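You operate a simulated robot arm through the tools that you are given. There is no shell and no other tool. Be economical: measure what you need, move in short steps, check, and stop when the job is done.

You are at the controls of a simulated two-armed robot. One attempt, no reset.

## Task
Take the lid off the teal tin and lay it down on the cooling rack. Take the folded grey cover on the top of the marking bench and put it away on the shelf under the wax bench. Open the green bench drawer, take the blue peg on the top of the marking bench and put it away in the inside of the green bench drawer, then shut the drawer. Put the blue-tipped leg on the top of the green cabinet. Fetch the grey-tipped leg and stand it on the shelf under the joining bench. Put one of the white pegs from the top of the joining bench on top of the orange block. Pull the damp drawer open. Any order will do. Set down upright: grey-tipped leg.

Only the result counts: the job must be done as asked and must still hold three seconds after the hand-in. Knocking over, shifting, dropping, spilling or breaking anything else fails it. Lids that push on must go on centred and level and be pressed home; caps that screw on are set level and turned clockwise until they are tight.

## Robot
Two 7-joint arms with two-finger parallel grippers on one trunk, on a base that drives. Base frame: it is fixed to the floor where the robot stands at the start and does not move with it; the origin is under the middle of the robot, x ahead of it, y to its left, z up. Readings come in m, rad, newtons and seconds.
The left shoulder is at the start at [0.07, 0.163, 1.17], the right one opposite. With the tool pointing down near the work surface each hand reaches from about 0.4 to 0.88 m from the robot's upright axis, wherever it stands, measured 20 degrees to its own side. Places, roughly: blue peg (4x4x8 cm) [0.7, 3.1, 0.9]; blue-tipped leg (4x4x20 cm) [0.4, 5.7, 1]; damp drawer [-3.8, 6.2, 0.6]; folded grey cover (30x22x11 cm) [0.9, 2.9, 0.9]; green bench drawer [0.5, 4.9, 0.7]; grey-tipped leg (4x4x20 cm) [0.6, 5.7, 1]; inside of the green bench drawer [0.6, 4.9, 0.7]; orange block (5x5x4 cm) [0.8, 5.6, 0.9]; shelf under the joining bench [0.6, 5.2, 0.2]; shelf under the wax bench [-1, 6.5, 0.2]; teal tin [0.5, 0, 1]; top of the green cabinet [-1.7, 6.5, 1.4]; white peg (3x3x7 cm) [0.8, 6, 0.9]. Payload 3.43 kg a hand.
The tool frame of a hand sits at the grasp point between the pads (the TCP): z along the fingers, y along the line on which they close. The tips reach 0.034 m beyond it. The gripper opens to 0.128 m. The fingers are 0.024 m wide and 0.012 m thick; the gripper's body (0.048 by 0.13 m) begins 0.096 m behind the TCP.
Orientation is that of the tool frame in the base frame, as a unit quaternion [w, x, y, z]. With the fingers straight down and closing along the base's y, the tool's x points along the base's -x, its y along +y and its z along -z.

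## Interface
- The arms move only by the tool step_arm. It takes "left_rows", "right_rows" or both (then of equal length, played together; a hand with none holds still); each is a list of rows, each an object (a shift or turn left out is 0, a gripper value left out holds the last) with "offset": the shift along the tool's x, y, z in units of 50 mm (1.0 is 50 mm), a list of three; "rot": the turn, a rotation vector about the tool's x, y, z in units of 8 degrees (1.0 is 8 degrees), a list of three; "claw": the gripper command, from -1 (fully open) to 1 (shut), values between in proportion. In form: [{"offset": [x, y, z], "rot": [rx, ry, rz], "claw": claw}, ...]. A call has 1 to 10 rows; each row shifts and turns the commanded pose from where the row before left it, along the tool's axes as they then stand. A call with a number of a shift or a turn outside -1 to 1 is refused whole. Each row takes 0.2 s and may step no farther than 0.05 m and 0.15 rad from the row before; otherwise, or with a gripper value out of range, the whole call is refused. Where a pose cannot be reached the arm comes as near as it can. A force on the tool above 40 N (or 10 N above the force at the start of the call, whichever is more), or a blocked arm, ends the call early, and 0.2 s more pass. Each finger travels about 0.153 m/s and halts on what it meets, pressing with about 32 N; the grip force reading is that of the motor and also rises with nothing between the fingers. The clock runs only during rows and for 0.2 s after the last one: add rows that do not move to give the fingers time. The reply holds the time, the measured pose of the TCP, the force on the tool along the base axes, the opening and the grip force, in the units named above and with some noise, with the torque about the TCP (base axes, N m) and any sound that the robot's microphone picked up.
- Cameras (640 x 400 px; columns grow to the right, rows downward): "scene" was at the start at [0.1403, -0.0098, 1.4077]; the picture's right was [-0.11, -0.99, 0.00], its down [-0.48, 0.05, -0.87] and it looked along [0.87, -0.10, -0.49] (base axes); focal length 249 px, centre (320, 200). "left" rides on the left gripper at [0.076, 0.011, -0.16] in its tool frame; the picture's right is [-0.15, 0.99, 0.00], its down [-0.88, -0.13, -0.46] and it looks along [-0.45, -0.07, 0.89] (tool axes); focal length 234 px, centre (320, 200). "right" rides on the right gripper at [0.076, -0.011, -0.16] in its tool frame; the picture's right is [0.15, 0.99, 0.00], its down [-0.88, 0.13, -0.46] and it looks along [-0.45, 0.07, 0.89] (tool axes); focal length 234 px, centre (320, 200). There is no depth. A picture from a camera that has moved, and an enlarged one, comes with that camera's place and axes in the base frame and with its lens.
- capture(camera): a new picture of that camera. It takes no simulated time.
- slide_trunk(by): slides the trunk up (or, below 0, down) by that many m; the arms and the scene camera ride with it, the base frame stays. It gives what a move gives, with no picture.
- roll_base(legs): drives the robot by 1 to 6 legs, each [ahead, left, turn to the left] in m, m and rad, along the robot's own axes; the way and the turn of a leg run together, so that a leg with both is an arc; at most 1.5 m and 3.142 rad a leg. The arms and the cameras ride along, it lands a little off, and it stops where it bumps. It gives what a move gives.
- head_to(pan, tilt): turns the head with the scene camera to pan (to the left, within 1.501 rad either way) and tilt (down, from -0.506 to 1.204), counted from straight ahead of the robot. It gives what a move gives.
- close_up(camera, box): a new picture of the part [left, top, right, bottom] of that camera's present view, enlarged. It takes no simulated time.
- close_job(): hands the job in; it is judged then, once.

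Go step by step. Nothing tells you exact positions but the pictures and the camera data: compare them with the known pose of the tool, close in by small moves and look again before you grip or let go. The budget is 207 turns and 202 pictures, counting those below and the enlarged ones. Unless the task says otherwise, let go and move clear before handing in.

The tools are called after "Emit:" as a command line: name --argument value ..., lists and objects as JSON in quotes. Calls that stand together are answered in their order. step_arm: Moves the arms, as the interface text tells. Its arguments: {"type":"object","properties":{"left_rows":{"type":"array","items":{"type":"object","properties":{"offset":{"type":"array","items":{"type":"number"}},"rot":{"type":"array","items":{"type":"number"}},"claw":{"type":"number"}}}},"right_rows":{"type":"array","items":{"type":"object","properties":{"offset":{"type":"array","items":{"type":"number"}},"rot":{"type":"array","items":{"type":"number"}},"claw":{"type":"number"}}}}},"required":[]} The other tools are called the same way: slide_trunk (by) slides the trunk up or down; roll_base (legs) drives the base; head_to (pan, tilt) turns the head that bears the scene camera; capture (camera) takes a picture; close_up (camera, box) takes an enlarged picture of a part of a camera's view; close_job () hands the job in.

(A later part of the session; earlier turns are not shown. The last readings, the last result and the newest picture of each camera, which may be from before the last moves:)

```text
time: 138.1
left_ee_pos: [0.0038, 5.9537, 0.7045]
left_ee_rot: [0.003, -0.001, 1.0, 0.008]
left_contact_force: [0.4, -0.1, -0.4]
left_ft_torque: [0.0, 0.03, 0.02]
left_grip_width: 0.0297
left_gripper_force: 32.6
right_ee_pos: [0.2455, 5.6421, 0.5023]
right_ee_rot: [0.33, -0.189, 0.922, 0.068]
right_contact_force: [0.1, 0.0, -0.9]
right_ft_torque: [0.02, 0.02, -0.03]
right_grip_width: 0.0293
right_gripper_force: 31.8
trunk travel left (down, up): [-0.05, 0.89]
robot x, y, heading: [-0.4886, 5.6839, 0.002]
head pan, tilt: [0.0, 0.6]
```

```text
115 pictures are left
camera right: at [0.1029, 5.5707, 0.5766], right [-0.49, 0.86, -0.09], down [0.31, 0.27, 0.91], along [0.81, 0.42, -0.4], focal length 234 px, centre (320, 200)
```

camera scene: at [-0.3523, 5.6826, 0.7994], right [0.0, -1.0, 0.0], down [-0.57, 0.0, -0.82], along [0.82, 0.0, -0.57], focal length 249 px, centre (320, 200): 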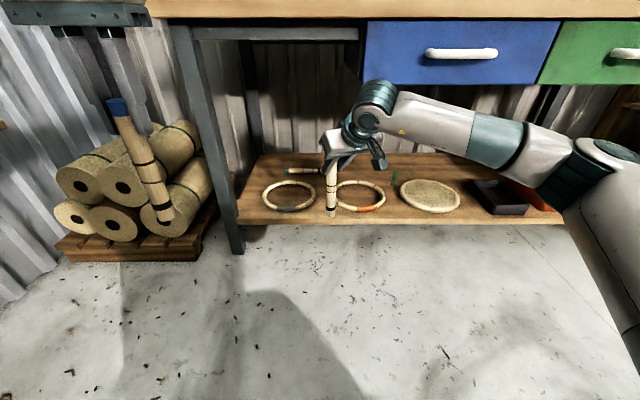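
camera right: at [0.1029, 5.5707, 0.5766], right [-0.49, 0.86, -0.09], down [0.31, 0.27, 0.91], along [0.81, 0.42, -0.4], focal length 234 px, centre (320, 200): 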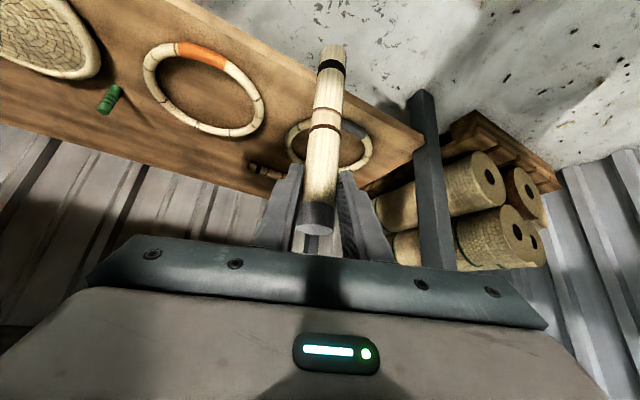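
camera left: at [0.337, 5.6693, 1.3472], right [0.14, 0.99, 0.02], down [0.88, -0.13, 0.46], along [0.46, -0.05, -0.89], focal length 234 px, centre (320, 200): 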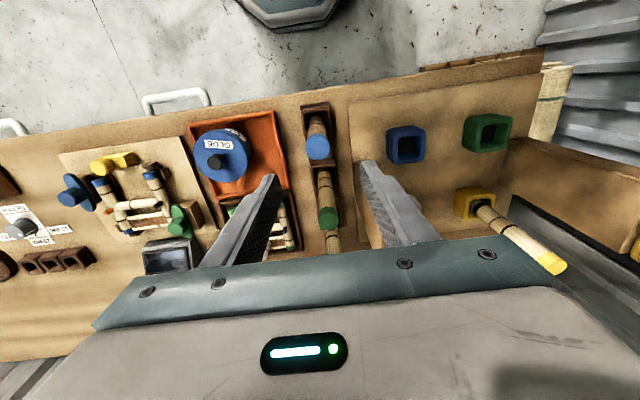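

The hoops lie at y≈5.50 and y≈5.82 with their front edges at x≈0.46, so I'll stand the leg at about [0.43, 5.66] (shelf top ≈0.178). Driving in gently.

Emit:
roll_base --legs '[[0.185, 0.015, 0]]'

Emit:
capture --camera "scene"

Emit:
capture --camera "right"

```text
time: 139.6
left_ee_pos: [0.1904, 5.9689, 0.7071]
left_ee_rot: [0.003, 0.0, 1.0, 0.008]
left_contact_force: [-0.7, -0.4, -1.4]
left_ft_torque: [0.03, 0.01, 0.0]
left_grip_width: 0.0294
left_gripper_force: 32.4
right_ee_pos: [0.4311, 5.6567, 0.5019]
right_ee_rot: [0.329, -0.189, 0.923, 0.068]
right_contact_force: [0.0, 0.1, -1.5]
right_ft_torque: [0.0, 0.03, -0.02]
right_grip_width: 0.029
right_gripper_force: 32.2
trunk travel left (down, up): [-0.05, 0.89]
robot x, y, heading: [-0.3062, 5.6936, -0.005]
head pan, tilt: [0.0, 0.6]
```

```text
114 pictures are left
camera scene: at [-0.1653, 5.6968, 0.7993], right [0.0, -1.0, 0.0], down [-0.57, 0.0, -0.82], along [0.82, 0.0, -0.57], focal length 249 px, centre (320, 200)
```

scene: 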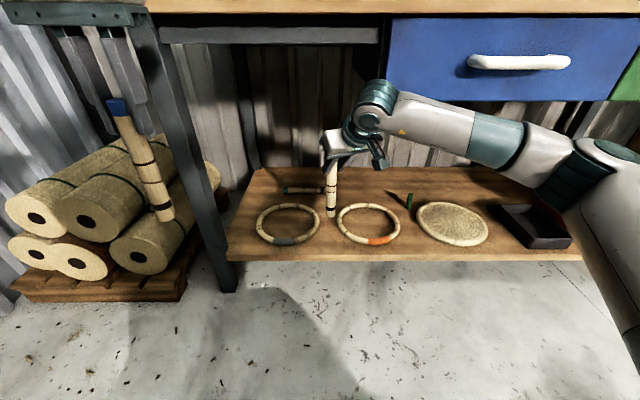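

```text
113 pictures are left
camera right: at [0.2899, 5.5847, 0.5765], right [-0.49, 0.86, -0.09], down [0.31, 0.27, 0.91], along [0.81, 0.42, -0.4], focal length 234 px, centre (320, 200)
```

right: 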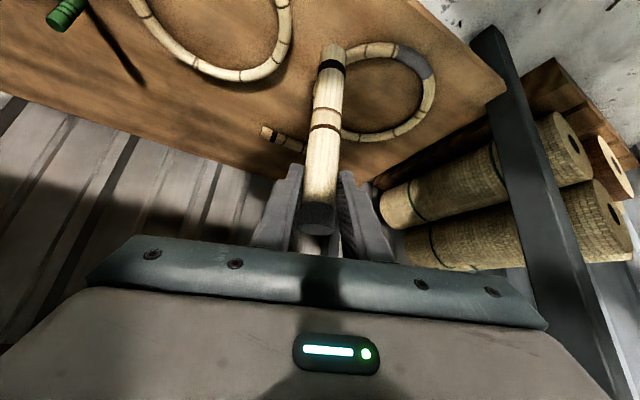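

Emit:
step_arm --right_rows '[{"offset": [0.46, 0, 0.56]}, {"offset": [0.46, 0, 0.56]}, {"offset": [0.46, 0, 0.56]}, {"offset": [0.25, 0, 0.3]}, {}]'

Emit:
close_up --camera "scene" --box '[240, 140, 440, 265]'

```text
time: 140.8
left_ee_pos: [0.1897, 5.9695, 0.7057]
left_ee_rot: [0.003, 0.002, 1.0, 0.007]
left_contact_force: [0.1, -0.8, -0.1]
left_ft_torque: [-0.02, 0.01, 0.02]
left_grip_width: 0.0297
left_gripper_force: 32.1
right_ee_pos: [0.4315, 5.6556, 0.3733]
right_ee_rot: [0.329, -0.189, 0.923, 0.067]
right_contact_force: [-0.5, -0.1, -0.4]
right_ft_torque: [0.0, 0.03, 0.03]
right_grip_width: 0.0291
right_gripper_force: 31.9
trunk travel left (down, up): [-0.05, 0.89]
robot x, y, heading: [-0.3046, 5.6964, -0.002]
head pan, tilt: [0.0, 0.6]
```

```text
3.20 times, centred on (340, 202) of scene
camera zoom: at [-0.1653, 5.6968, 0.7994], right [0.0, -1.0, 0.0], down [-0.57, 0.0, -0.82], along [0.82, 0.0, -0.57], focal length 798 px, centre (256, 192)
```

zoom: 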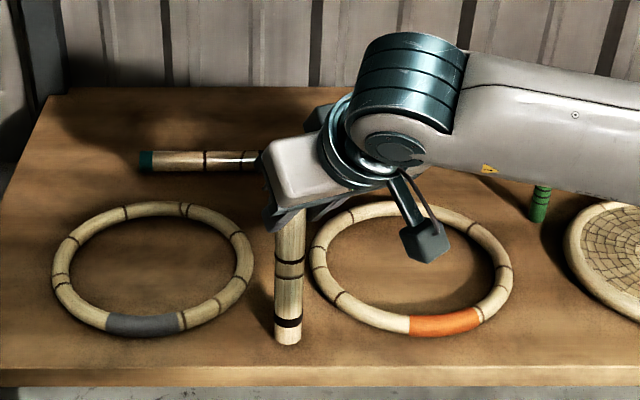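

Emit:
step_arm --right_rows '[{"offset": [0.076, 0, 0.093]}, {"offset": [0.05, 0, 0.062]}]'

Emit:
step_arm --right_rows '[{"offset": [0.05, 0, 0.062]}, {"offset": [0.025, 0, 0.031]}]'

Emit:
step_arm --right_rows '[{"offset": [0.025, 0, 0.031]}, {"offset": [0.025, 0, 0.031]}]'

```text
time: 141.4
left_ee_pos: [0.1892, 5.9672, 0.7063]
left_ee_rot: [0.003, 0.001, 1.0, 0.007]
left_contact_force: [0.0, 0.2, -0.3]
left_ft_torque: [0.01, 0.05, 0.0]
left_grip_width: 0.0295
left_gripper_force: 32.8
right_ee_pos: [0.4325, 5.6559, 0.3655]
right_ee_rot: [0.331, -0.19, 0.922, 0.068]
right_contact_force: [-3.4, -1.0, 9.0]
right_ft_torque: [-0.23, 0.48, 0.0]
right_grip_width: 0.0291
right_gripper_force: 32.1
trunk travel left (down, up): [-0.05, 0.89]
robot x, y, heading: [-0.3055, 5.6964, -0.0]
head pan, tilt: [0.0, 0.6]
```

```text
time: 142.0
left_ee_pos: [0.189, 5.968, 0.7069]
left_ee_rot: [0.003, 0.001, 1.0, 0.007]
left_contact_force: [0.0, -0.4, -0.9]
left_ft_torque: [0.02, 0.0, -0.04]
left_grip_width: 0.0294
left_gripper_force: 31.9
right_ee_pos: [0.4325, 5.6568, 0.362]
right_ee_rot: [0.333, -0.19, 0.921, 0.068]
right_contact_force: [1.8, -0.2, 24.5]
right_ft_torque: [0.14, -0.54, -0.05]
right_grip_width: 0.0301
right_gripper_force: 31.8
trunk travel left (down, up): [-0.05, 0.89]
robot x, y, heading: [-0.3065, 5.6937, -0.008]
head pan, tilt: [0.0, 0.6]
```

```text
time: 142.6
left_ee_pos: [0.1884, 5.9693, 0.7072]
left_ee_rot: [0.004, 0.001, 1.0, 0.008]
left_contact_force: [0.2, 0.6, -1.1]
left_ft_torque: [-0.01, -0.01, -0.02]
left_grip_width: 0.0297
left_gripper_force: 32.6
right_ee_pos: [0.4308, 5.6561, 0.357]
right_ee_rot: [0.332, -0.19, 0.922, 0.068]
right_contact_force: [2.8, -1.2, 23.8]
right_ft_torque: [-0.03, -0.55, -0.01]
right_grip_width: 0.0291
right_gripper_force: 31.8
trunk travel left (down, up): [-0.05, 0.89]
robot x, y, heading: [-0.3005, 5.7011, -0.002]
head pan, tilt: [0.0, 0.6]
```

The leg is in contact with the shelf. I'll check it's vertical before releasing.

Emit:
close_up --camera "scene" --box '[280, 170, 380, 265]'

Emit:
capture --camera "right"

```text
4.21 times, centred on (330, 218) of scene
camera zoom: at [-0.1671, 5.6969, 0.7998], right [0.0, -1.0, 0.0], down [-0.56, 0.0, -0.83], along [0.83, 0.0, -0.56], focal length 1050 px, centre (278, 126)
```

zoom: 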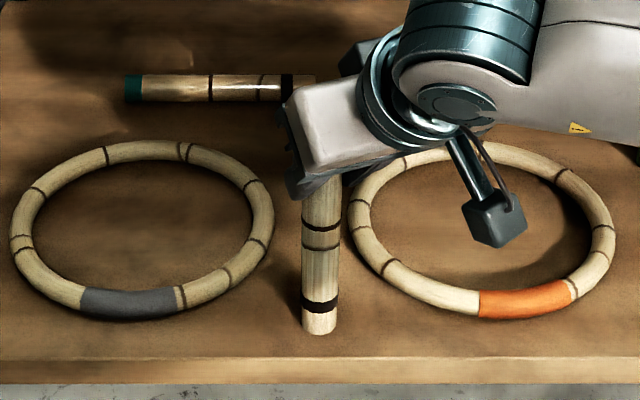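

```text
110 pictures are left
camera right: at [0.2892, 5.5846, 0.4301], right [-0.49, 0.86, -0.09], down [0.31, 0.27, 0.91], along [0.81, 0.42, -0.4], focal length 234 px, centre (320, 200)
```

right: 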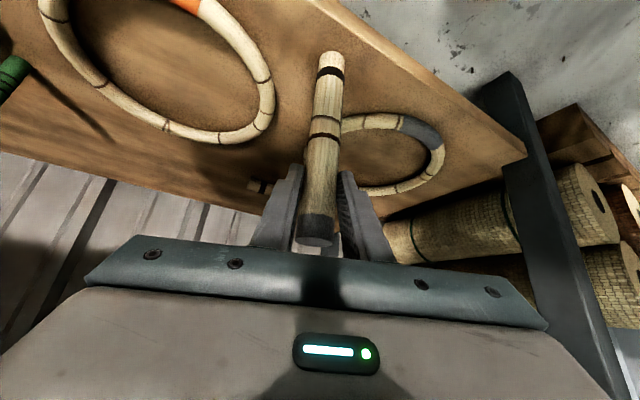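

The leg is upright within a couple of degrees. I'll ease the preload and open.

Emit:
step_arm --right_rows '[{"offset": [-0.04, 0, -0.05]}, {"claw": 0.6}, {"claw": 0.3}, {"claw": 0.0}, {}]'

Emit:
close_up --camera "scene" --box '[280, 170, 380, 265]'

Emit:
capture --camera "right"

```text
time: 143.8
left_ee_pos: [0.1902, 5.9681, 0.7055]
left_ee_rot: [0.003, 0.001, 1.0, 0.009]
left_contact_force: [0.4, 0.4, -1.1]
left_ft_torque: [-0.02, -0.01, 0.0]
left_grip_width: 0.0297
left_gripper_force: 32.0
right_ee_pos: [0.4314, 5.6545, 0.3564]
right_ee_rot: [0.329, -0.19, 0.923, 0.068]
right_contact_force: [-0.1, 0.3, 0.5]
right_ft_torque: [-0.01, -0.01, -0.01]
right_grip_width: 0.0641
right_gripper_force: 0.2
trunk travel left (down, up): [-0.05, 0.89]
robot x, y, heading: [-0.2999, 5.6962, -0.0]
head pan, tilt: [0.0, 0.6]
```

```text
4.21 times, centred on (330, 218) of scene
camera zoom: at [-0.1655, 5.6968, 0.7994], right [0.0, -1.0, 0.0], down [-0.57, 0.0, -0.82], along [0.82, 0.0, -0.57], focal length 1050 px, centre (278, 126)
```

zoom: 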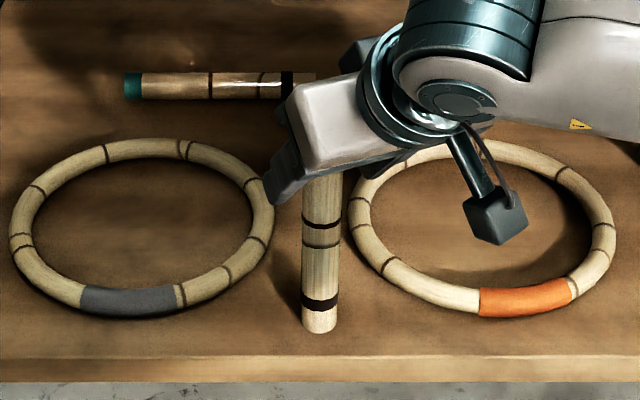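

```text
108 pictures are left
camera right: at [0.2897, 5.5844, 0.4305], right [-0.49, 0.86, -0.09], down [0.31, 0.27, 0.91], along [0.81, 0.42, -0.4], focal length 234 px, centre (320, 200)
```

right: 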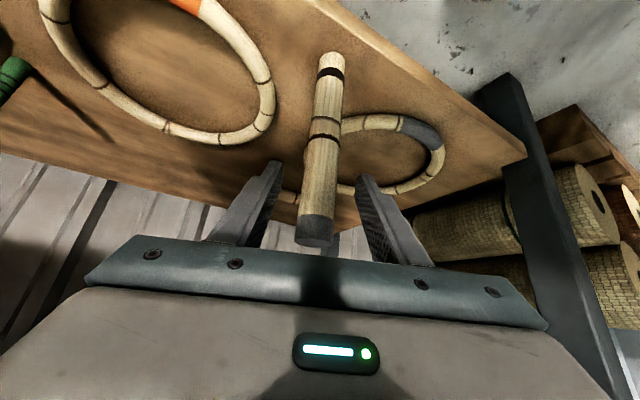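

The leg stands by itself. I'll withdraw along the tool axis and back the base away.

Emit:
step_arm --right_rows '[{"offset": [0, 0, -0.5]}, {"offset": [0, 0, -0.9]}, {"offset": [0, 0, -0.9]}, {"offset": [0, 0, -0.9]}]'

Emit:
roll_base --legs '[[-0.45, -0.05, 0]]'

Emit:
slide_trunk --by 0.4

Emit:
slide_trunk --by 0.2

Emit:
capture --camera "scene"

```text
time: 144.8
left_ee_pos: [0.1902, 5.9679, 0.7058]
left_ee_rot: [0.003, 0.001, 1.0, 0.008]
left_contact_force: [0.7, -0.5, -0.9]
left_ft_torque: [0.0, -0.01, -0.04]
left_grip_width: 0.0297
left_gripper_force: 32.0
right_ee_pos: [0.3373, 5.615, 0.4814]
right_ee_rot: [0.329, -0.189, 0.923, 0.067]
right_contact_force: [0.5, 0.0, -0.8]
right_ft_torque: [-0.01, 0.02, -0.01]
right_grip_width: 0.064
right_gripper_force: 0.1
trunk travel left (down, up): [-0.05, 0.89]
robot x, y, heading: [-0.3059, 5.6947, 0.0]
head pan, tilt: [0.0, 0.6]
```

```text
time: 147.5
left_ee_pos: [-0.256, 5.9169, 0.7058]
left_ee_rot: [0.002, 0.003, 1.0, 0.008]
left_contact_force: [-1.0, 0.6, -0.5]
left_ft_torque: [-0.02, 0.0, -0.02]
left_grip_width: 0.0295
left_gripper_force: 32.3
right_ee_pos: [-0.1126, 5.564, 0.4828]
right_ee_rot: [0.33, -0.188, 0.923, 0.067]
right_contact_force: [-0.6, 0.3, 0.9]
right_ft_torque: [-0.03, 0.02, 0.02]
right_grip_width: 0.064
right_gripper_force: 0.1
trunk travel left (down, up): [-0.05, 0.89]
robot x, y, heading: [-0.7529, 5.6486, -0.002]
head pan, tilt: [0.0, 0.6]
```

```text
time: 151.3
left_ee_pos: [-0.2567, 5.9179, 1.1062]
left_ee_rot: [0.002, 0.003, 1.0, 0.009]
left_contact_force: [-0.3, -0.7, -0.9]
left_ft_torque: [-0.04, 0.02, 0.0]
left_grip_width: 0.0296
left_gripper_force: 31.6
right_ee_pos: [-0.1114, 5.5642, 0.8827]
right_ee_rot: [0.329, -0.188, 0.923, 0.067]
right_contact_force: [-0.4, 0.0, 0.5]
right_ft_torque: [0.01, 0.0, 0.03]
right_grip_width: 0.0638
right_gripper_force: 0.1
trunk travel left (down, up): [-0.45, 0.49]
robot x, y, heading: [-0.7554, 5.6478, -0.008]
head pan, tilt: [0.0, 0.6]
```

```text
time: 153.5
left_ee_pos: [-0.2566, 5.9166, 1.3058]
left_ee_rot: [0.002, 0.003, 1.0, 0.008]
left_contact_force: [-1.0, -1.0, -1.4]
left_ft_torque: [0.03, -0.01, -0.01]
left_grip_width: 0.0299
left_gripper_force: 32.0
right_ee_pos: [-0.1104, 5.5632, 1.0819]
right_ee_rot: [0.33, -0.188, 0.923, 0.067]
right_contact_force: [-0.2, 0.8, -0.4]
right_ft_torque: [0.01, 0.0, 0.01]
right_grip_width: 0.064
right_gripper_force: 0.0
trunk travel left (down, up): [-0.65, 0.29]
robot x, y, heading: [-0.7515, 5.6507, -0.002]
head pan, tilt: [0.0, 0.6]
```

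```text
107 pictures are left
camera scene: at [-0.6136, 5.6477, 1.3993], right [-0.01, -1.0, 0.0], down [-0.57, 0.0, -0.82], along [0.82, -0.01, -0.57], focal length 249 px, centre (320, 200)
```

scene: 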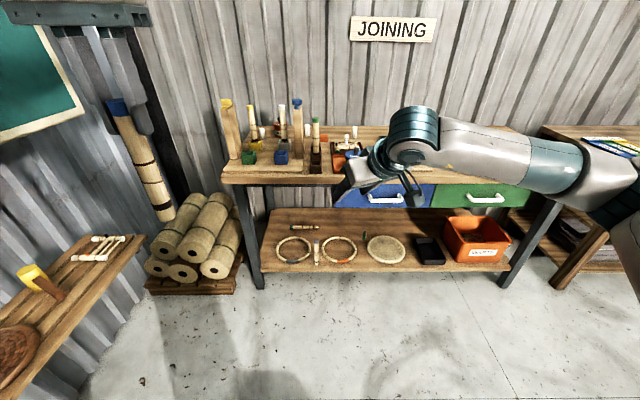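

The grey leg stands between the hoops. I'll straighten the right hand, raise the left, and drive up again for the white peg.

Emit:
step_arm --right_rows '[{"rot": [0, 1, 0]}, {"rot": [0, 1, 0]}, {"rot": [0, 1, 0]}, {"rot": [0, 1, 0]}, {"rot": [0, 1, 0]}, {"rot": [0, 0, 1]}, {"rot": [0, 0, 1]}, {"rot": [0, 0, 1]}, {"offset": [0, -0.6, -0.7]}, {"offset": [0, -0.6, -0.7]}]' --left_rows '[{"offset": [0, 0, -0.9]}, {"offset": [0, 0, -0.9]}, {"offset": [0.3, 0, 0]}, {}, {}, {}, {}, {}, {}, {}]'

Emit:
step_arm --right_rows '[{"offset": [0, -0.6, -0.7]}, {}]'

Emit:
roll_base --legs '[[0.74, -0.03, 0]]'

Emit:
head_to --pan 0 --tilt 0.5

Emit:
capture --camera "scene"

Emit:
capture --camera "right"

```text
time: 155.7
left_ee_pos: [-0.2743, 5.9152, 1.3955]
left_ee_rot: [0.003, 0.002, 1.0, 0.009]
left_contact_force: [0.9, 0.2, 0.1]
left_ft_torque: [0.01, 0.01, 0.0]
left_grip_width: 0.0295
left_gripper_force: 31.7
right_ee_pos: [-0.1106, 5.5023, 1.1529]
right_ee_rot: [-0.006, 0.009, 1.0, -0.002]
right_contact_force: [-0.3, -1.3, -0.2]
right_ft_torque: [-0.02, -0.04, -0.02]
right_grip_width: 0.0641
right_gripper_force: 0.1
trunk travel left (down, up): [-0.65, 0.29]
robot x, y, heading: [-0.7529, 5.6489, -0.004]
head pan, tilt: [0.0, 0.6]
```

```text
time: 156.3
left_ee_pos: [-0.2733, 5.9167, 1.3954]
left_ee_rot: [0.002, 0.003, 1.0, 0.008]
left_contact_force: [0.2, 1.1, -1.9]
left_ft_torque: [0.01, 0.03, 0.01]
left_grip_width: 0.0297
left_gripper_force: 32.5
right_ee_pos: [-0.1105, 5.4724, 1.1883]
right_ee_rot: [-0.005, 0.009, 1.0, -0.002]
right_contact_force: [0.4, -0.6, 0.8]
right_ft_torque: [-0.01, 0.03, -0.04]
right_grip_width: 0.0641
right_gripper_force: 0.0
trunk travel left (down, up): [-0.65, 0.29]
robot x, y, heading: [-0.7536, 5.6502, -0.007]
head pan, tilt: [0.0, 0.6]
```

```text
time: 160.4
left_ee_pos: [0.4787, 5.8802, 1.3942]
left_ee_rot: [0.003, 0.003, 1.0, 0.008]
left_contact_force: [-0.4, -0.3, -1.3]
left_ft_torque: [0.04, 0.01, -0.01]
left_grip_width: 0.0298
left_gripper_force: 32.6
right_ee_pos: [0.6416, 5.4344, 1.1874]
right_ee_rot: [-0.006, 0.01, 1.0, -0.003]
right_contact_force: [-0.6, -1.0, 0.1]
right_ft_torque: [0.0, -0.02, 0.02]
right_grip_width: 0.0642
right_gripper_force: 0.0
trunk travel left (down, up): [-0.65, 0.29]
robot x, y, heading: [0.0019, 5.6116, -0.004]
head pan, tilt: [0.0, 0.6]
```

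```text
time: 161.1
left_ee_pos: [0.4797, 5.8804, 1.3949]
left_ee_rot: [0.002, 0.004, 1.0, 0.008]
left_contact_force: [-0.8, -0.4, -0.4]
left_ft_torque: [0.02, 0.03, -0.01]
left_grip_width: 0.0298
left_gripper_force: 32.2
right_ee_pos: [0.6413, 5.4344, 1.187]
right_ee_rot: [-0.005, 0.01, 1.0, -0.002]
right_contact_force: [-0.4, -0.2, 0.2]
right_ft_torque: [0.01, -0.01, 0.0]
right_grip_width: 0.0643
right_gripper_force: 0.1
trunk travel left (down, up): [-0.65, 0.29]
robot x, y, heading: [0.001, 5.6167, -0.005]
head pan, tilt: [0.0, 0.499]
```

```text
106 pictures are left
camera scene: at [0.1416, 5.6117, 1.4084], right [-0.01, -1.0, 0.0], down [-0.48, 0.0, -0.88], along [0.88, -0.01, -0.48], focal length 249 px, centre (320, 200)
```

scene: 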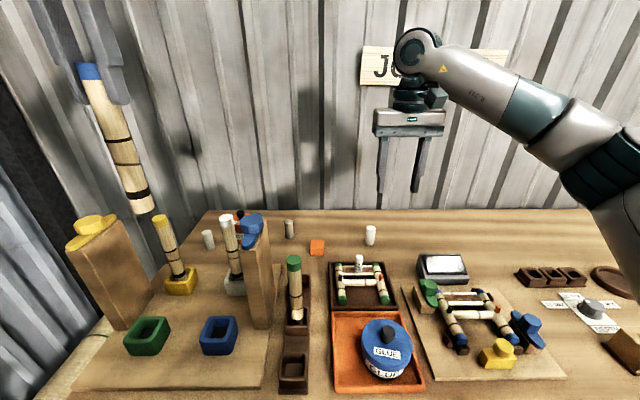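

```text
105 pictures are left
camera right: at [0.5681, 5.4279, 1.3469], right [-0.13, 0.99, 0.0], down [0.89, 0.11, 0.45], along [0.44, 0.05, -0.9], focal length 234 px, centre (320, 200)
```

right: 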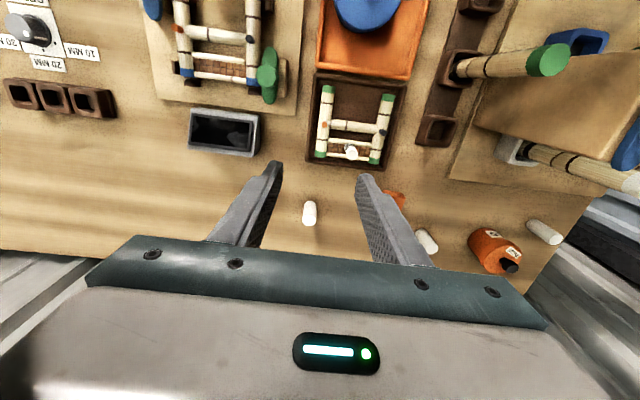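

Emit:
close_up --camera "scene" --box '[190, 200, 390, 280]'

Emit:
close_up --camera "right" --box '[280, 170, 440, 270]'

```text
3.20 times, centred on (290, 240) of scene
camera zoom: at [0.1416, 5.6117, 1.4084], right [-0.01, -1.0, 0.0], down [-0.48, 0.0, -0.88], along [0.88, -0.01, -0.48], focal length 798 px, centre (416, 72)
```

zoom: 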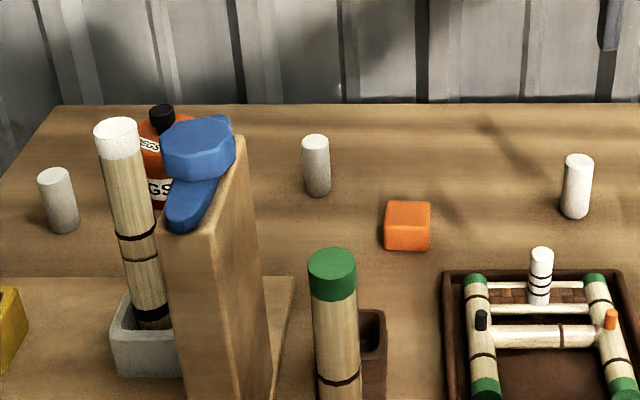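

```text
4.00 times, centred on (360, 220) of right
camera zoom: at [0.5681, 5.4279, 1.3469], right [-0.13, 0.99, 0.0], down [0.89, 0.11, 0.45], along [0.44, 0.05, -0.9], focal length 937 px, centre (160, 120)
```

zoom: 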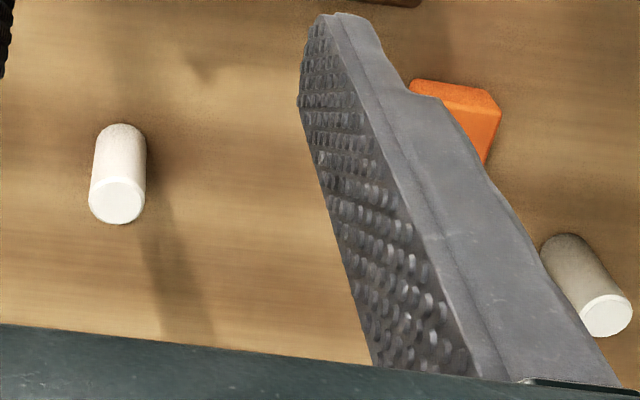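

All three are white pegs, and I take the isolated one at [0.817, 5.436]. The block's centre is about [0.777, 5.612], top 0.90. Moving the right hand over the peg.

Emit:
step_arm --right_rows '[{"offset": [-0.587, 0.03, 0.61]}, {"offset": [-0.587, 0.03, 0.61]}, {"offset": [-0.587, 0.03, 0.61]}, {"offset": [-0.587, 0.03, 0.61]}, {"offset": [-0.587, 0.03, 0.61]}, {"offset": [-0.587, 0.03, 0.61]}, {}]'

Emit:
capture --camera "right"

```text
time: 162.7
left_ee_pos: [0.4778, 5.8788, 1.3958]
left_ee_rot: [0.002, 0.003, 1.0, 0.008]
left_contact_force: [0.2, -0.4, -1.4]
left_ft_torque: [0.03, 0.03, 0.0]
left_grip_width: 0.0297
left_gripper_force: 32.1
right_ee_pos: [0.8183, 5.4403, 1.0042]
right_ee_rot: [-0.005, 0.01, 1.0, -0.002]
right_contact_force: [-0.5, -1.0, 0.4]
right_ft_torque: [-0.01, -0.04, 0.02]
right_grip_width: 0.0639
right_gripper_force: 0.1
trunk travel left (down, up): [-0.65, 0.29]
robot x, y, heading: [0.0004, 5.6146, -0.015]
head pan, tilt: [0.0, 0.499]
```

```text
102 pictures are left
camera right: at [0.7439, 5.4334, 1.1633], right [-0.13, 0.99, 0.0], down [0.89, 0.12, 0.45], along [0.44, 0.05, -0.89], focal length 234 px, centre (320, 200)
```

right: 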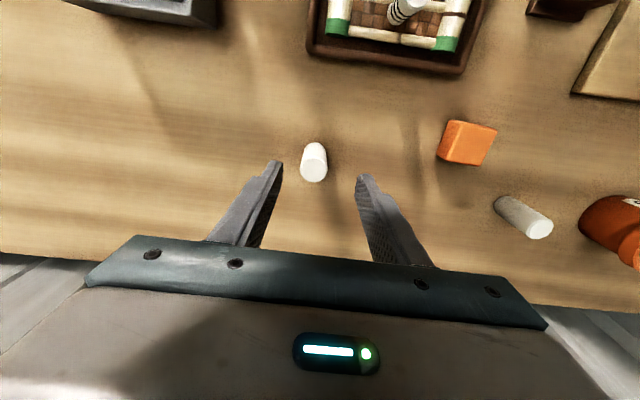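

Emit:
step_arm --right_rows '[{"offset": [-0.11, -0.1, 0.7]}, {"offset": [0, 0, 0.7]}, {"offset": [0, 0, 0.38]}, {"claw": 1}, {}, {}, {"offset": [0, 0, -0.5]}, {"offset": [0, 0, -0.8]}]'

Emit:
capture --camera "right"

Emit:
close_up --camera "scene" --box '[280, 170, 440, 270]'

```text
time: 164.5
left_ee_pos: [0.4789, 5.8797, 1.3959]
left_ee_rot: [0.003, 0.003, 1.0, 0.008]
left_contact_force: [0.7, 0.4, -0.7]
left_ft_torque: [-0.01, 0.01, 0.01]
left_grip_width: 0.0295
left_gripper_force: 31.9
right_ee_pos: [0.8238, 5.4371, 0.9786]
right_ee_rot: [-0.006, 0.01, 1.0, -0.003]
right_contact_force: [-0.1, 0.0, -0.2]
right_ft_torque: [0.0, 0.03, -0.01]
right_grip_width: 0.0283
right_gripper_force: 32.7
trunk travel left (down, up): [-0.65, 0.29]
robot x, y, heading: [-0.0008, 5.613, -0.01]
head pan, tilt: [0.0, 0.499]
```

```text
101 pictures are left
camera right: at [0.7496, 5.4304, 1.1385], right [-0.13, 0.99, 0.0], down [0.89, 0.12, 0.45], along [0.44, 0.05, -0.9], focal length 234 px, centre (320, 200)
```

right: 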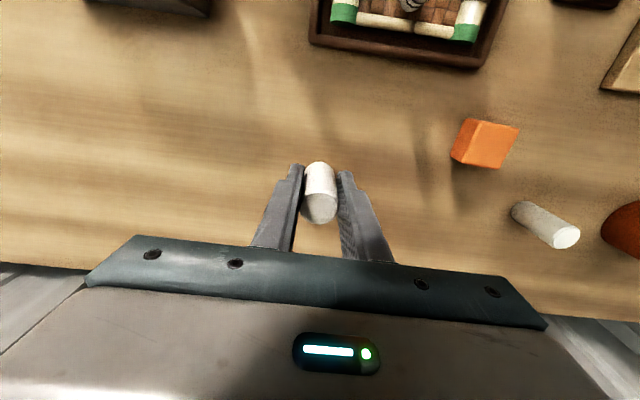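

```text
4.00 times, centred on (360, 220) of scene
camera zoom: at [0.1403, 5.6129, 1.4085], right [-0.01, -1.0, 0.0], down [-0.48, 0.0, -0.88], along [0.88, -0.01, -0.48], focal length 998 px, centre (160, 120)
```

zoom: 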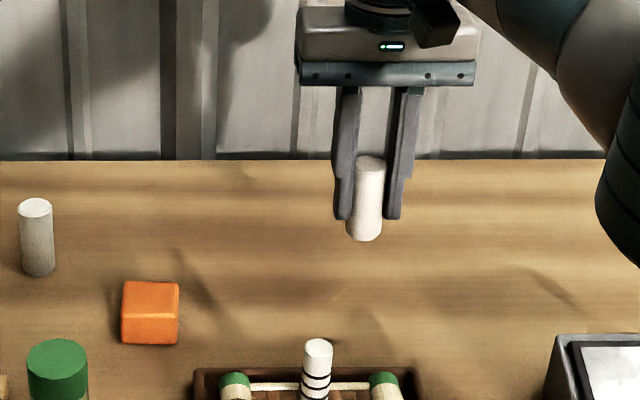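

The peg is held. Now I'll carry it over the orange block.

Emit:
step_arm --right_rows '[{"offset": [0, 0, -0.8]}, {"offset": [0.25, 0.875, -0.1]}, {"offset": [0.25, 0.875, -0.1]}, {"offset": [0.25, 0.875, 0]}, {"offset": [0.25, 0.875, 0]}, {}]'

Emit:
capture --camera "right"

Emit:
close_up --camera "scene" --box '[240, 170, 400, 270]'

```text
time: 165.9
left_ee_pos: [0.4794, 5.8797, 1.3947]
left_ee_rot: [0.003, 0.004, 1.0, 0.008]
left_contact_force: [0.4, -0.4, -0.7]
left_ft_torque: [0.02, -0.04, 0.0]
left_grip_width: 0.0295
left_gripper_force: 32.2
right_ee_pos: [0.7756, 5.6116, 1.0282]
right_ee_rot: [-0.005, 0.011, 1.0, -0.001]
right_contact_force: [-0.2, 0.0, 0.6]
right_ft_torque: [0.07, 0.02, 0.02]
right_grip_width: 0.028
right_gripper_force: 31.6
trunk travel left (down, up): [-0.65, 0.29]
robot x, y, heading: [0.0021, 5.6132, -0.012]
head pan, tilt: [0.0, 0.499]
```

```text
99 pictures are left
camera right: at [0.7026, 5.6038, 1.1882], right [-0.13, 0.99, 0.0], down [0.89, 0.11, 0.45], along [0.44, 0.05, -0.89], focal length 234 px, centre (320, 200)
```

right: 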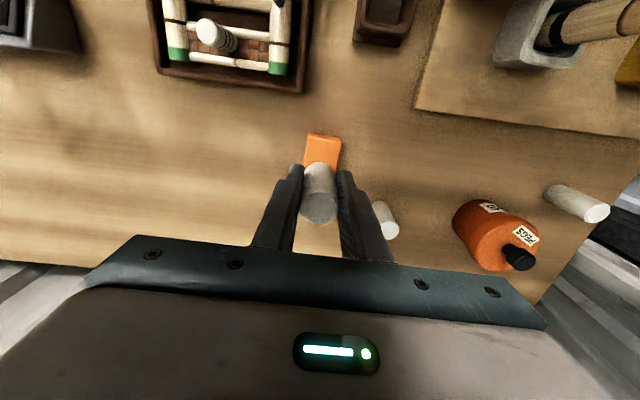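

```text
4.00 times, centred on (320, 220) of scene
camera zoom: at [0.1415, 5.6106, 1.4085], right [-0.01, -1.0, 0.0], down [-0.48, 0.0, -0.88], along [0.88, -0.01, -0.48], focal length 998 px, centre (320, 120)
```

zoom: 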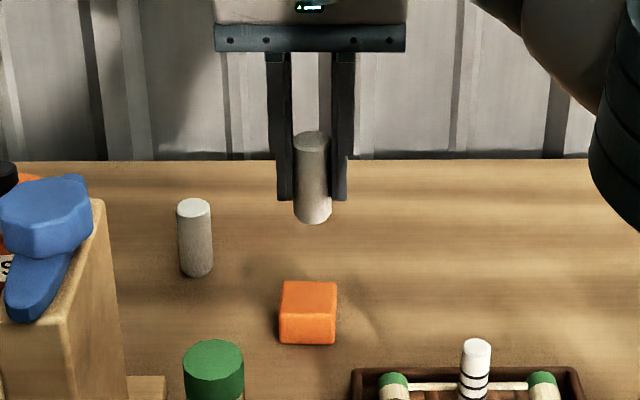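

The peg is aligned above the block. Lowering, then feeling for contact.

Emit:
step_arm --right_rows '[{"offset": [0, 0.04, 0.6]}, {"offset": [0, 0, 0.6]}, {"offset": [0, 0, 0.1]}]'

Emit:
close_up --camera "scene" --box '[270, 190, 370, 265]'

Emit:
close_up --camera "right" --box '[260, 110, 420, 240]'

```text
time: 166.7
left_ee_pos: [0.4793, 5.8795, 1.3945]
left_ee_rot: [0.002, 0.004, 1.0, 0.007]
left_contact_force: [-0.8, 0.0, -0.5]
left_ft_torque: [-0.01, -0.07, 0.01]
left_grip_width: 0.0299
left_gripper_force: 32.1
right_ee_pos: [0.7735, 5.6149, 0.9633]
right_ee_rot: [-0.005, 0.01, 1.0, -0.003]
right_contact_force: [-0.4, -1.0, 0.6]
right_ft_torque: [-0.02, -0.01, 0.02]
right_grip_width: 0.0284
right_gripper_force: 32.0
trunk travel left (down, up): [-0.65, 0.29]
robot x, y, heading: [-0.0009, 5.613, -0.007]
head pan, tilt: [0.0, 0.499]
```

```text
5.33 times, centred on (320, 228) of scene
camera zoom: at [0.1409, 5.6122, 1.4086], right [-0.01, -1.0, 0.0], down [-0.48, 0.0, -0.88], along [0.88, -0.01, -0.48], focal length 1330 px, centre (320, 53)
```

zoom: 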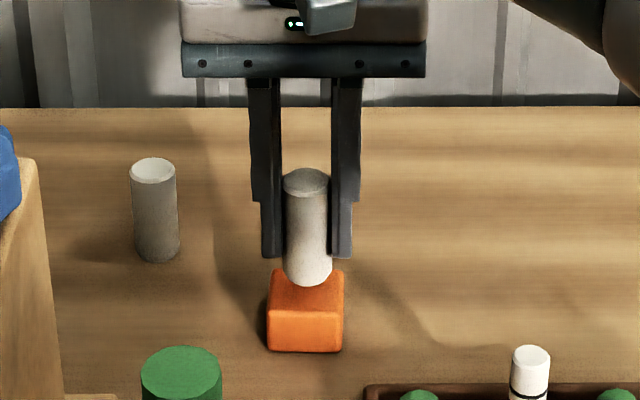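

```text
3.08 times, centred on (340, 175) of right
camera zoom: at [0.7002, 5.607, 1.1228], right [-0.13, 0.99, 0.0], down [0.89, 0.11, 0.45], along [0.44, 0.05, -0.89], focal length 720 px, centre (258, 277)
```

zoom: 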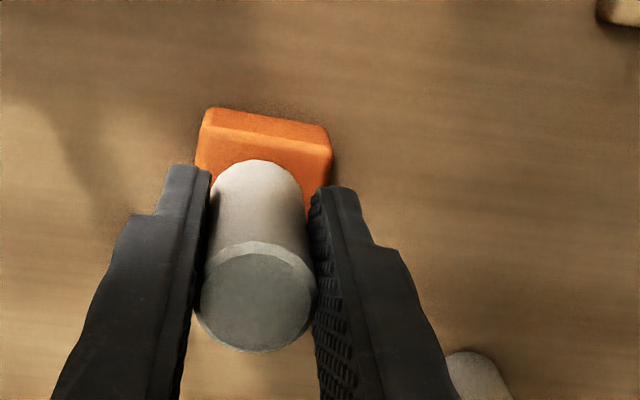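

Emit:
step_arm --right_rows '[{"offset": [0, 0, 0.1]}, {"offset": [0, 0, 0.06]}]'

Emit:
step_arm --right_rows '[{"offset": [0, 0, 0.04]}, {"offset": [0, 0, 0.04]}]'

```text
time: 167.3
left_ee_pos: [0.48, 5.8796, 1.3948]
left_ee_rot: [0.003, 0.003, 1.0, 0.008]
left_contact_force: [0.3, 0.9, 0.1]
left_ft_torque: [-0.01, -0.03, -0.03]
left_grip_width: 0.0297
left_gripper_force: 32.0
right_ee_pos: [0.7735, 5.6147, 0.9548]
right_ee_rot: [-0.006, 0.009, 1.0, -0.002]
right_contact_force: [-0.3, 0.1, -0.2]
right_ft_torque: [0.0, -0.02, -0.02]
right_grip_width: 0.0283
right_gripper_force: 32.1
trunk travel left (down, up): [-0.65, 0.29]
robot x, y, heading: [0.0008, 5.6117, -0.007]
head pan, tilt: [0.0, 0.499]
```

```text
time: 167.9
left_ee_pos: [0.4794, 5.8797, 1.3952]
left_ee_rot: [0.003, 0.003, 1.0, 0.007]
left_contact_force: [0.7, 0.0, -0.7]
left_ft_torque: [0.03, 0.0, 0.0]
left_grip_width: 0.0297
left_gripper_force: 32.1
right_ee_pos: [0.7736, 5.6133, 0.9511]
right_ee_rot: [-0.005, 0.009, 1.0, -0.002]
right_contact_force: [-0.2, -0.8, -0.3]
right_ft_torque: [-0.02, -0.02, -0.03]
right_grip_width: 0.028
right_gripper_force: 31.5
trunk travel left (down, up): [-0.65, 0.29]
robot x, y, heading: [0.0002, 5.6125, -0.01]
head pan, tilt: [0.0, 0.499]
```

Emit:
step_arm --right_rows '[{"offset": [0, 0, 0.04]}, {"offset": [0, 0, 0.04]}]'

Emit:
step_arm --right_rows '[{"offset": [0, 0, 0.04]}, {"offset": [0, 0, 0.04]}]'

Emit:
close_up --camera "scene" --box '[270, 190, 370, 265]'

```text
time: 168.5
left_ee_pos: [0.4809, 5.8809, 1.3954]
left_ee_rot: [0.003, 0.004, 1.0, 0.008]
left_contact_force: [-0.4, 1.1, -1.2]
left_ft_torque: [0.0, -0.03, -0.01]
left_grip_width: 0.0294
left_gripper_force: 32.4
right_ee_pos: [0.7742, 5.6129, 0.947]
right_ee_rot: [-0.005, 0.01, 1.0, -0.002]
right_contact_force: [-0.3, 0.6, 0.0]
right_ft_torque: [0.04, -0.02, -0.01]
right_grip_width: 0.0282
right_gripper_force: 32.6
trunk travel left (down, up): [-0.65, 0.29]
robot x, y, heading: [-0.0004, 5.6107, -0.008]
head pan, tilt: [0.0, 0.499]
```

```text
time: 169.1
left_ee_pos: [0.478, 5.8787, 1.3961]
left_ee_rot: [0.002, 0.004, 1.0, 0.007]
left_contact_force: [-0.2, -0.2, -1.0]
left_ft_torque: [0.0, 0.0, 0.01]
left_grip_width: 0.0296
left_gripper_force: 31.9
right_ee_pos: [0.7734, 5.6116, 0.9458]
right_ee_rot: [-0.004, 0.01, 1.0, -0.002]
right_contact_force: [3.3, -0.4, 13.5]
right_ft_torque: [-0.05, -0.16, 0.0]
right_grip_width: 0.0281
right_gripper_force: 32.1
trunk travel left (down, up): [-0.65, 0.29]
robot x, y, heading: [0.0029, 5.6147, -0.007]
head pan, tilt: [0.0, 0.499]
```

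```text
5.33 times, centred on (320, 228) of scene
camera zoom: at [0.1398, 5.6116, 1.4089], right [-0.01, -1.0, 0.0], down [-0.48, 0.0, -0.88], along [0.88, -0.01, -0.48], focal length 1330 px, centre (320, 53)
```

zoom: 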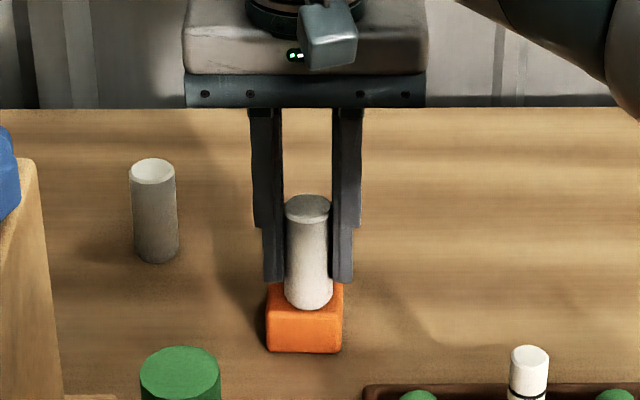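

Contact is made, but the peg sits about 8 mm toward the block's front edge. I'll lift slightly, shift back 8 mm and set it down again.

Emit:
step_arm --right_rows '[{"offset": [0, 0, -0.2]}, {"offset": [-0.17, 0.02, 0]}, {}, {"offset": [0, 0, 0.12]}, {"offset": [0, 0, 0.05]}]'

Emit:
close_up --camera "scene" --box '[270, 190, 370, 265]'

Emit:
close_up --camera "right" --box '[260, 110, 420, 240]'

```text
time: 170.3
left_ee_pos: [0.4795, 5.8792, 1.396]
left_ee_rot: [0.002, 0.003, 1.0, 0.008]
left_contact_force: [0.5, -1.1, -0.3]
left_ft_torque: [-0.02, -0.03, 0.0]
left_grip_width: 0.0294
left_gripper_force: 31.9
right_ee_pos: [0.7835, 5.6154, 0.9466]
right_ee_rot: [-0.005, 0.01, 1.0, -0.002]
right_contact_force: [0.3, 0.2, 6.6]
right_ft_torque: [0.07, -0.04, -0.02]
right_grip_width: 0.0279
right_gripper_force: 31.9
trunk travel left (down, up): [-0.65, 0.29]
robot x, y, heading: [0.0019, 5.616, -0.008]
head pan, tilt: [0.0, 0.499]
```

```text
5.33 times, centred on (320, 228) of scene
camera zoom: at [0.1404, 5.6119, 1.4087], right [-0.01, -1.0, 0.0], down [-0.48, 0.0, -0.88], along [0.88, -0.01, -0.48], focal length 1330 px, centre (320, 53)
```

zoom: 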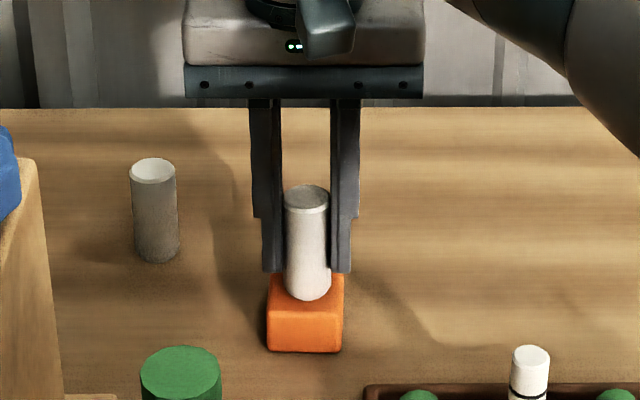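

```text
3.08 times, centred on (340, 175) of right
camera zoom: at [0.7083, 5.6069, 1.1053], right [-0.13, 0.99, 0.0], down [0.89, 0.11, 0.45], along [0.44, 0.05, -0.89], focal length 720 px, centre (258, 277)
```

zoom: 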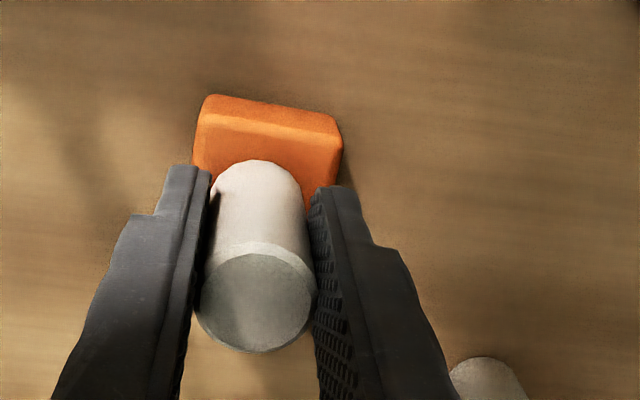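

Now centred with margin. Releasing gently and rising.

Emit:
step_arm --right_rows '[{"offset": [0, 0, -0.02]}, {"claw": 0.5}, {"claw": 0.2}, {"claw": 0.0}, {"offset": [0, 0, -0.3]}, {"offset": [0, 0, -0.8]}, {"offset": [0, 0, -0.9]}, {"offset": [0, 0, -0.9]}, {"offset": [0, 0, -0.9]}]'

Emit:
close_up --camera "scene" --box '[270, 190, 370, 265]'

```text
time: 172.3
left_ee_pos: [0.4776, 5.8814, 1.3961]
left_ee_rot: [0.004, 0.004, 1.0, 0.009]
left_contact_force: [0.0, 0.4, 0.0]
left_ft_torque: [-0.01, -0.04, -0.03]
left_grip_width: 0.0294
left_gripper_force: 32.7
right_ee_pos: [0.7629, 5.6144, 1.1344]
right_ee_rot: [-0.004, 0.01, 1.0, -0.002]
right_contact_force: [-1.7, 1.6, 0.7]
right_ft_torque: [0.01, -0.05, -0.02]
right_grip_width: 0.064
right_gripper_force: 0.1
right hand out of reach, approached as far as the arm can: row 8, 9
trunk travel left (down, up): [-0.65, 0.29]
robot x, y, heading: [-0.0002, 5.6071, -0.006]
head pan, tilt: [0.0, 0.499]
```

```text
5.33 times, centred on (320, 228) of scene
camera zoom: at [0.1392, 5.6128, 1.4087], right [-0.01, -1.0, 0.0], down [-0.48, 0.0, -0.88], along [0.88, -0.01, -0.48], focal length 1330 px, centre (320, 53)
```

zoom: 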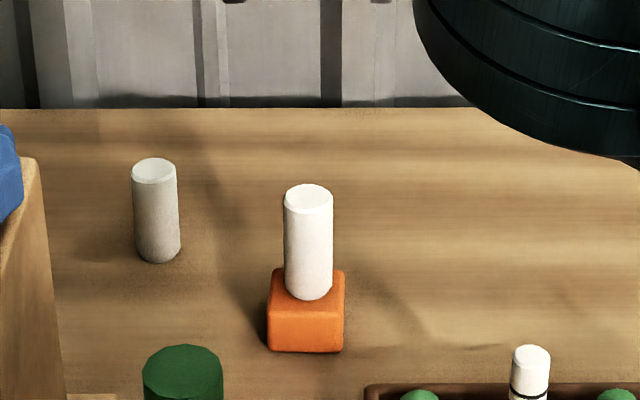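

The white peg stands on the orange block. I'll retract the right hand, back off, and look left for the green cabinet.

Emit:
step_arm --right_rows '[{"offset": [0.7, -0.5, -0.3]}, {"offset": [0.7, -0.5, -0.3]}, {"offset": [0.7, -0.5, -0.3]}, {"offset": [0.7, -0.5, -0.3]}, {}]'

Emit:
roll_base --legs '[[-0.7, -0.1, 0]]'

Emit:
head_to --pan 1.4 --tilt 0.25

Emit:
capture --camera "scene"

```text
time: 173.5
left_ee_pos: [0.4793, 5.8804, 1.3956]
left_ee_rot: [0.002, 0.004, 1.0, 0.008]
left_contact_force: [-0.3, 0.4, -1.0]
left_ft_torque: [0.02, -0.02, -0.01]
left_grip_width: 0.0295
left_gripper_force: 32.2
right_ee_pos: [0.7613, 5.5998, 1.1584]
right_ee_rot: [-0.006, 0.01, 1.0, -0.003]
right_contact_force: [0.3, 0.3, -0.8]
right_ft_torque: [-0.02, -0.01, 0.02]
right_grip_width: 0.064
right_gripper_force: 0.0
right hand out of reach, approached as far as the arm can: row 1, 2, 3, 4
trunk travel left (down, up): [-0.65, 0.29]
robot x, y, heading: [0.0012, 5.6124, -0.005]
head pan, tilt: [0.0, 0.499]
```

```text
time: 177.4
left_ee_pos: [-0.23, 5.7859, 1.3955]
left_ee_rot: [0.002, 0.004, 1.0, 0.009]
left_contact_force: [1.2, 0.3, -1.1]
left_ft_torque: [-0.02, -0.01, -0.02]
left_grip_width: 0.0296
left_gripper_force: 31.5
right_ee_pos: [0.0515, 5.504, 1.1576]
right_ee_rot: [-0.006, 0.011, 1.0, -0.003]
right_contact_force: [-0.5, -0.5, 0.6]
right_ft_torque: [-0.01, 0.0, -0.02]
right_grip_width: 0.0641
right_gripper_force: 0.1
trunk travel left (down, up): [-0.65, 0.29]
robot x, y, heading: [-0.709, 5.5204, -0.007]
head pan, tilt: [0.0, 0.499]
```

```text
time: 178.9
left_ee_pos: [-0.2293, 5.7864, 1.3952]
left_ee_rot: [0.001, 0.004, 1.0, 0.008]
left_contact_force: [0.2, -1.1, -0.1]
left_ft_torque: [0.0, 0.0, -0.02]
left_grip_width: 0.0294
left_gripper_force: 32.0
right_ee_pos: [0.0511, 5.5046, 1.1582]
right_ee_rot: [-0.006, 0.011, 1.0, -0.002]
right_contact_force: [-0.4, 0.0, -0.2]
right_ft_torque: [-0.01, -0.01, -0.02]
right_grip_width: 0.0643
right_gripper_force: 0.1
trunk travel left (down, up): [-0.65, 0.29]
robot x, y, heading: [-0.713, 5.5232, -0.009]
head pan, tilt: [1.4, 0.25]
```

```text
91 pictures are left
camera scene: at [-0.6431, 5.6106, 1.4316], right [0.98, -0.18, 0.0], down [-0.05, -0.24, -0.97], along [0.18, 0.95, -0.25], focal length 249 px, centre (320, 200)
```

scene: 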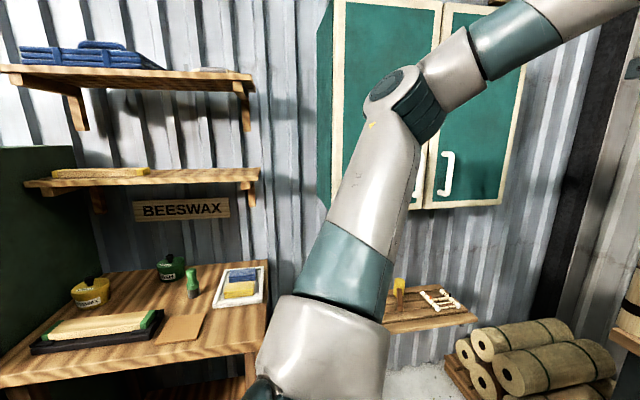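

The wax (beeswax) bench is to the left and the tall dark-green cabinet stands at the far left. I'll move back from them and turn to face +y.

Emit:
roll_base --legs '[[0, -0.4, 0.009], [0, 0, 1.571]]'

Emit:
head_to --pan 0.5 --tilt 0.25

Emit:
capture --camera "scene"

```text
time: 185.2
left_ee_pos: [-0.9835, 5.6024, 1.3952]
left_ee_rot: [-0.005, -0.706, 0.708, 0.007]
left_contact_force: [-0.5, -0.1, -0.7]
left_ft_torque: [0.0, -0.02, 0.04]
left_grip_width: 0.0294
left_gripper_force: 32.1
right_ee_pos: [-0.704, 5.8869, 1.1588]
right_ee_rot: [-0.003, -0.701, 0.713, -0.007]
right_contact_force: [0.4, -0.7, 0.7]
right_ft_torque: [0.0, -0.01, -0.02]
right_grip_width: 0.0638
right_gripper_force: 0.1
trunk travel left (down, up): [-0.65, 0.29]
robot x, y, heading: [-0.7092, 5.129, 1.567]
head pan, tilt: [1.4, 0.25]
```

```text
time: 186.4
left_ee_pos: [-0.984, 5.6038, 1.395]
left_ee_rot: [-0.004, -0.705, 0.709, 0.006]
left_contact_force: [0.3, 0.2, -0.9]
left_ft_torque: [0.01, -0.02, -0.01]
left_grip_width: 0.0297
left_gripper_force: 31.9
right_ee_pos: [-0.7039, 5.8856, 1.1585]
right_ee_rot: [-0.003, -0.702, 0.713, -0.007]
right_contact_force: [-0.3, 0.3, 0.4]
right_ft_torque: [-0.03, -0.02, -0.04]
right_grip_width: 0.0639
right_gripper_force: 0.1
trunk travel left (down, up): [-0.65, 0.29]
robot x, y, heading: [-0.7135, 5.1207, 1.566]
head pan, tilt: [0.499, 0.25]
```

```text
90 pictures are left
camera scene: at [-0.7586, 5.2576, 1.4316], right [0.88, 0.48, 0.0], down [0.12, -0.22, -0.97], along [-0.46, 0.85, -0.25], focal length 249 px, centre (320, 200)
```

scene: 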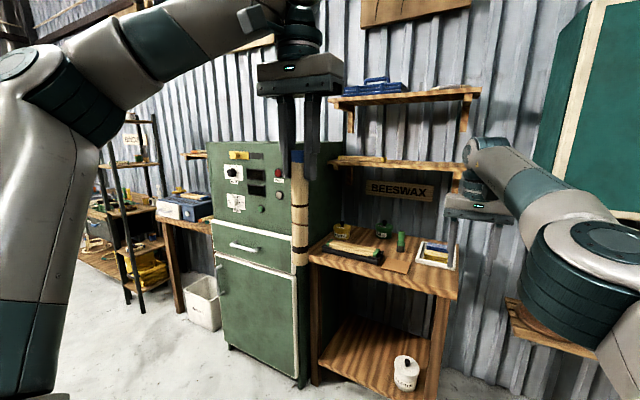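

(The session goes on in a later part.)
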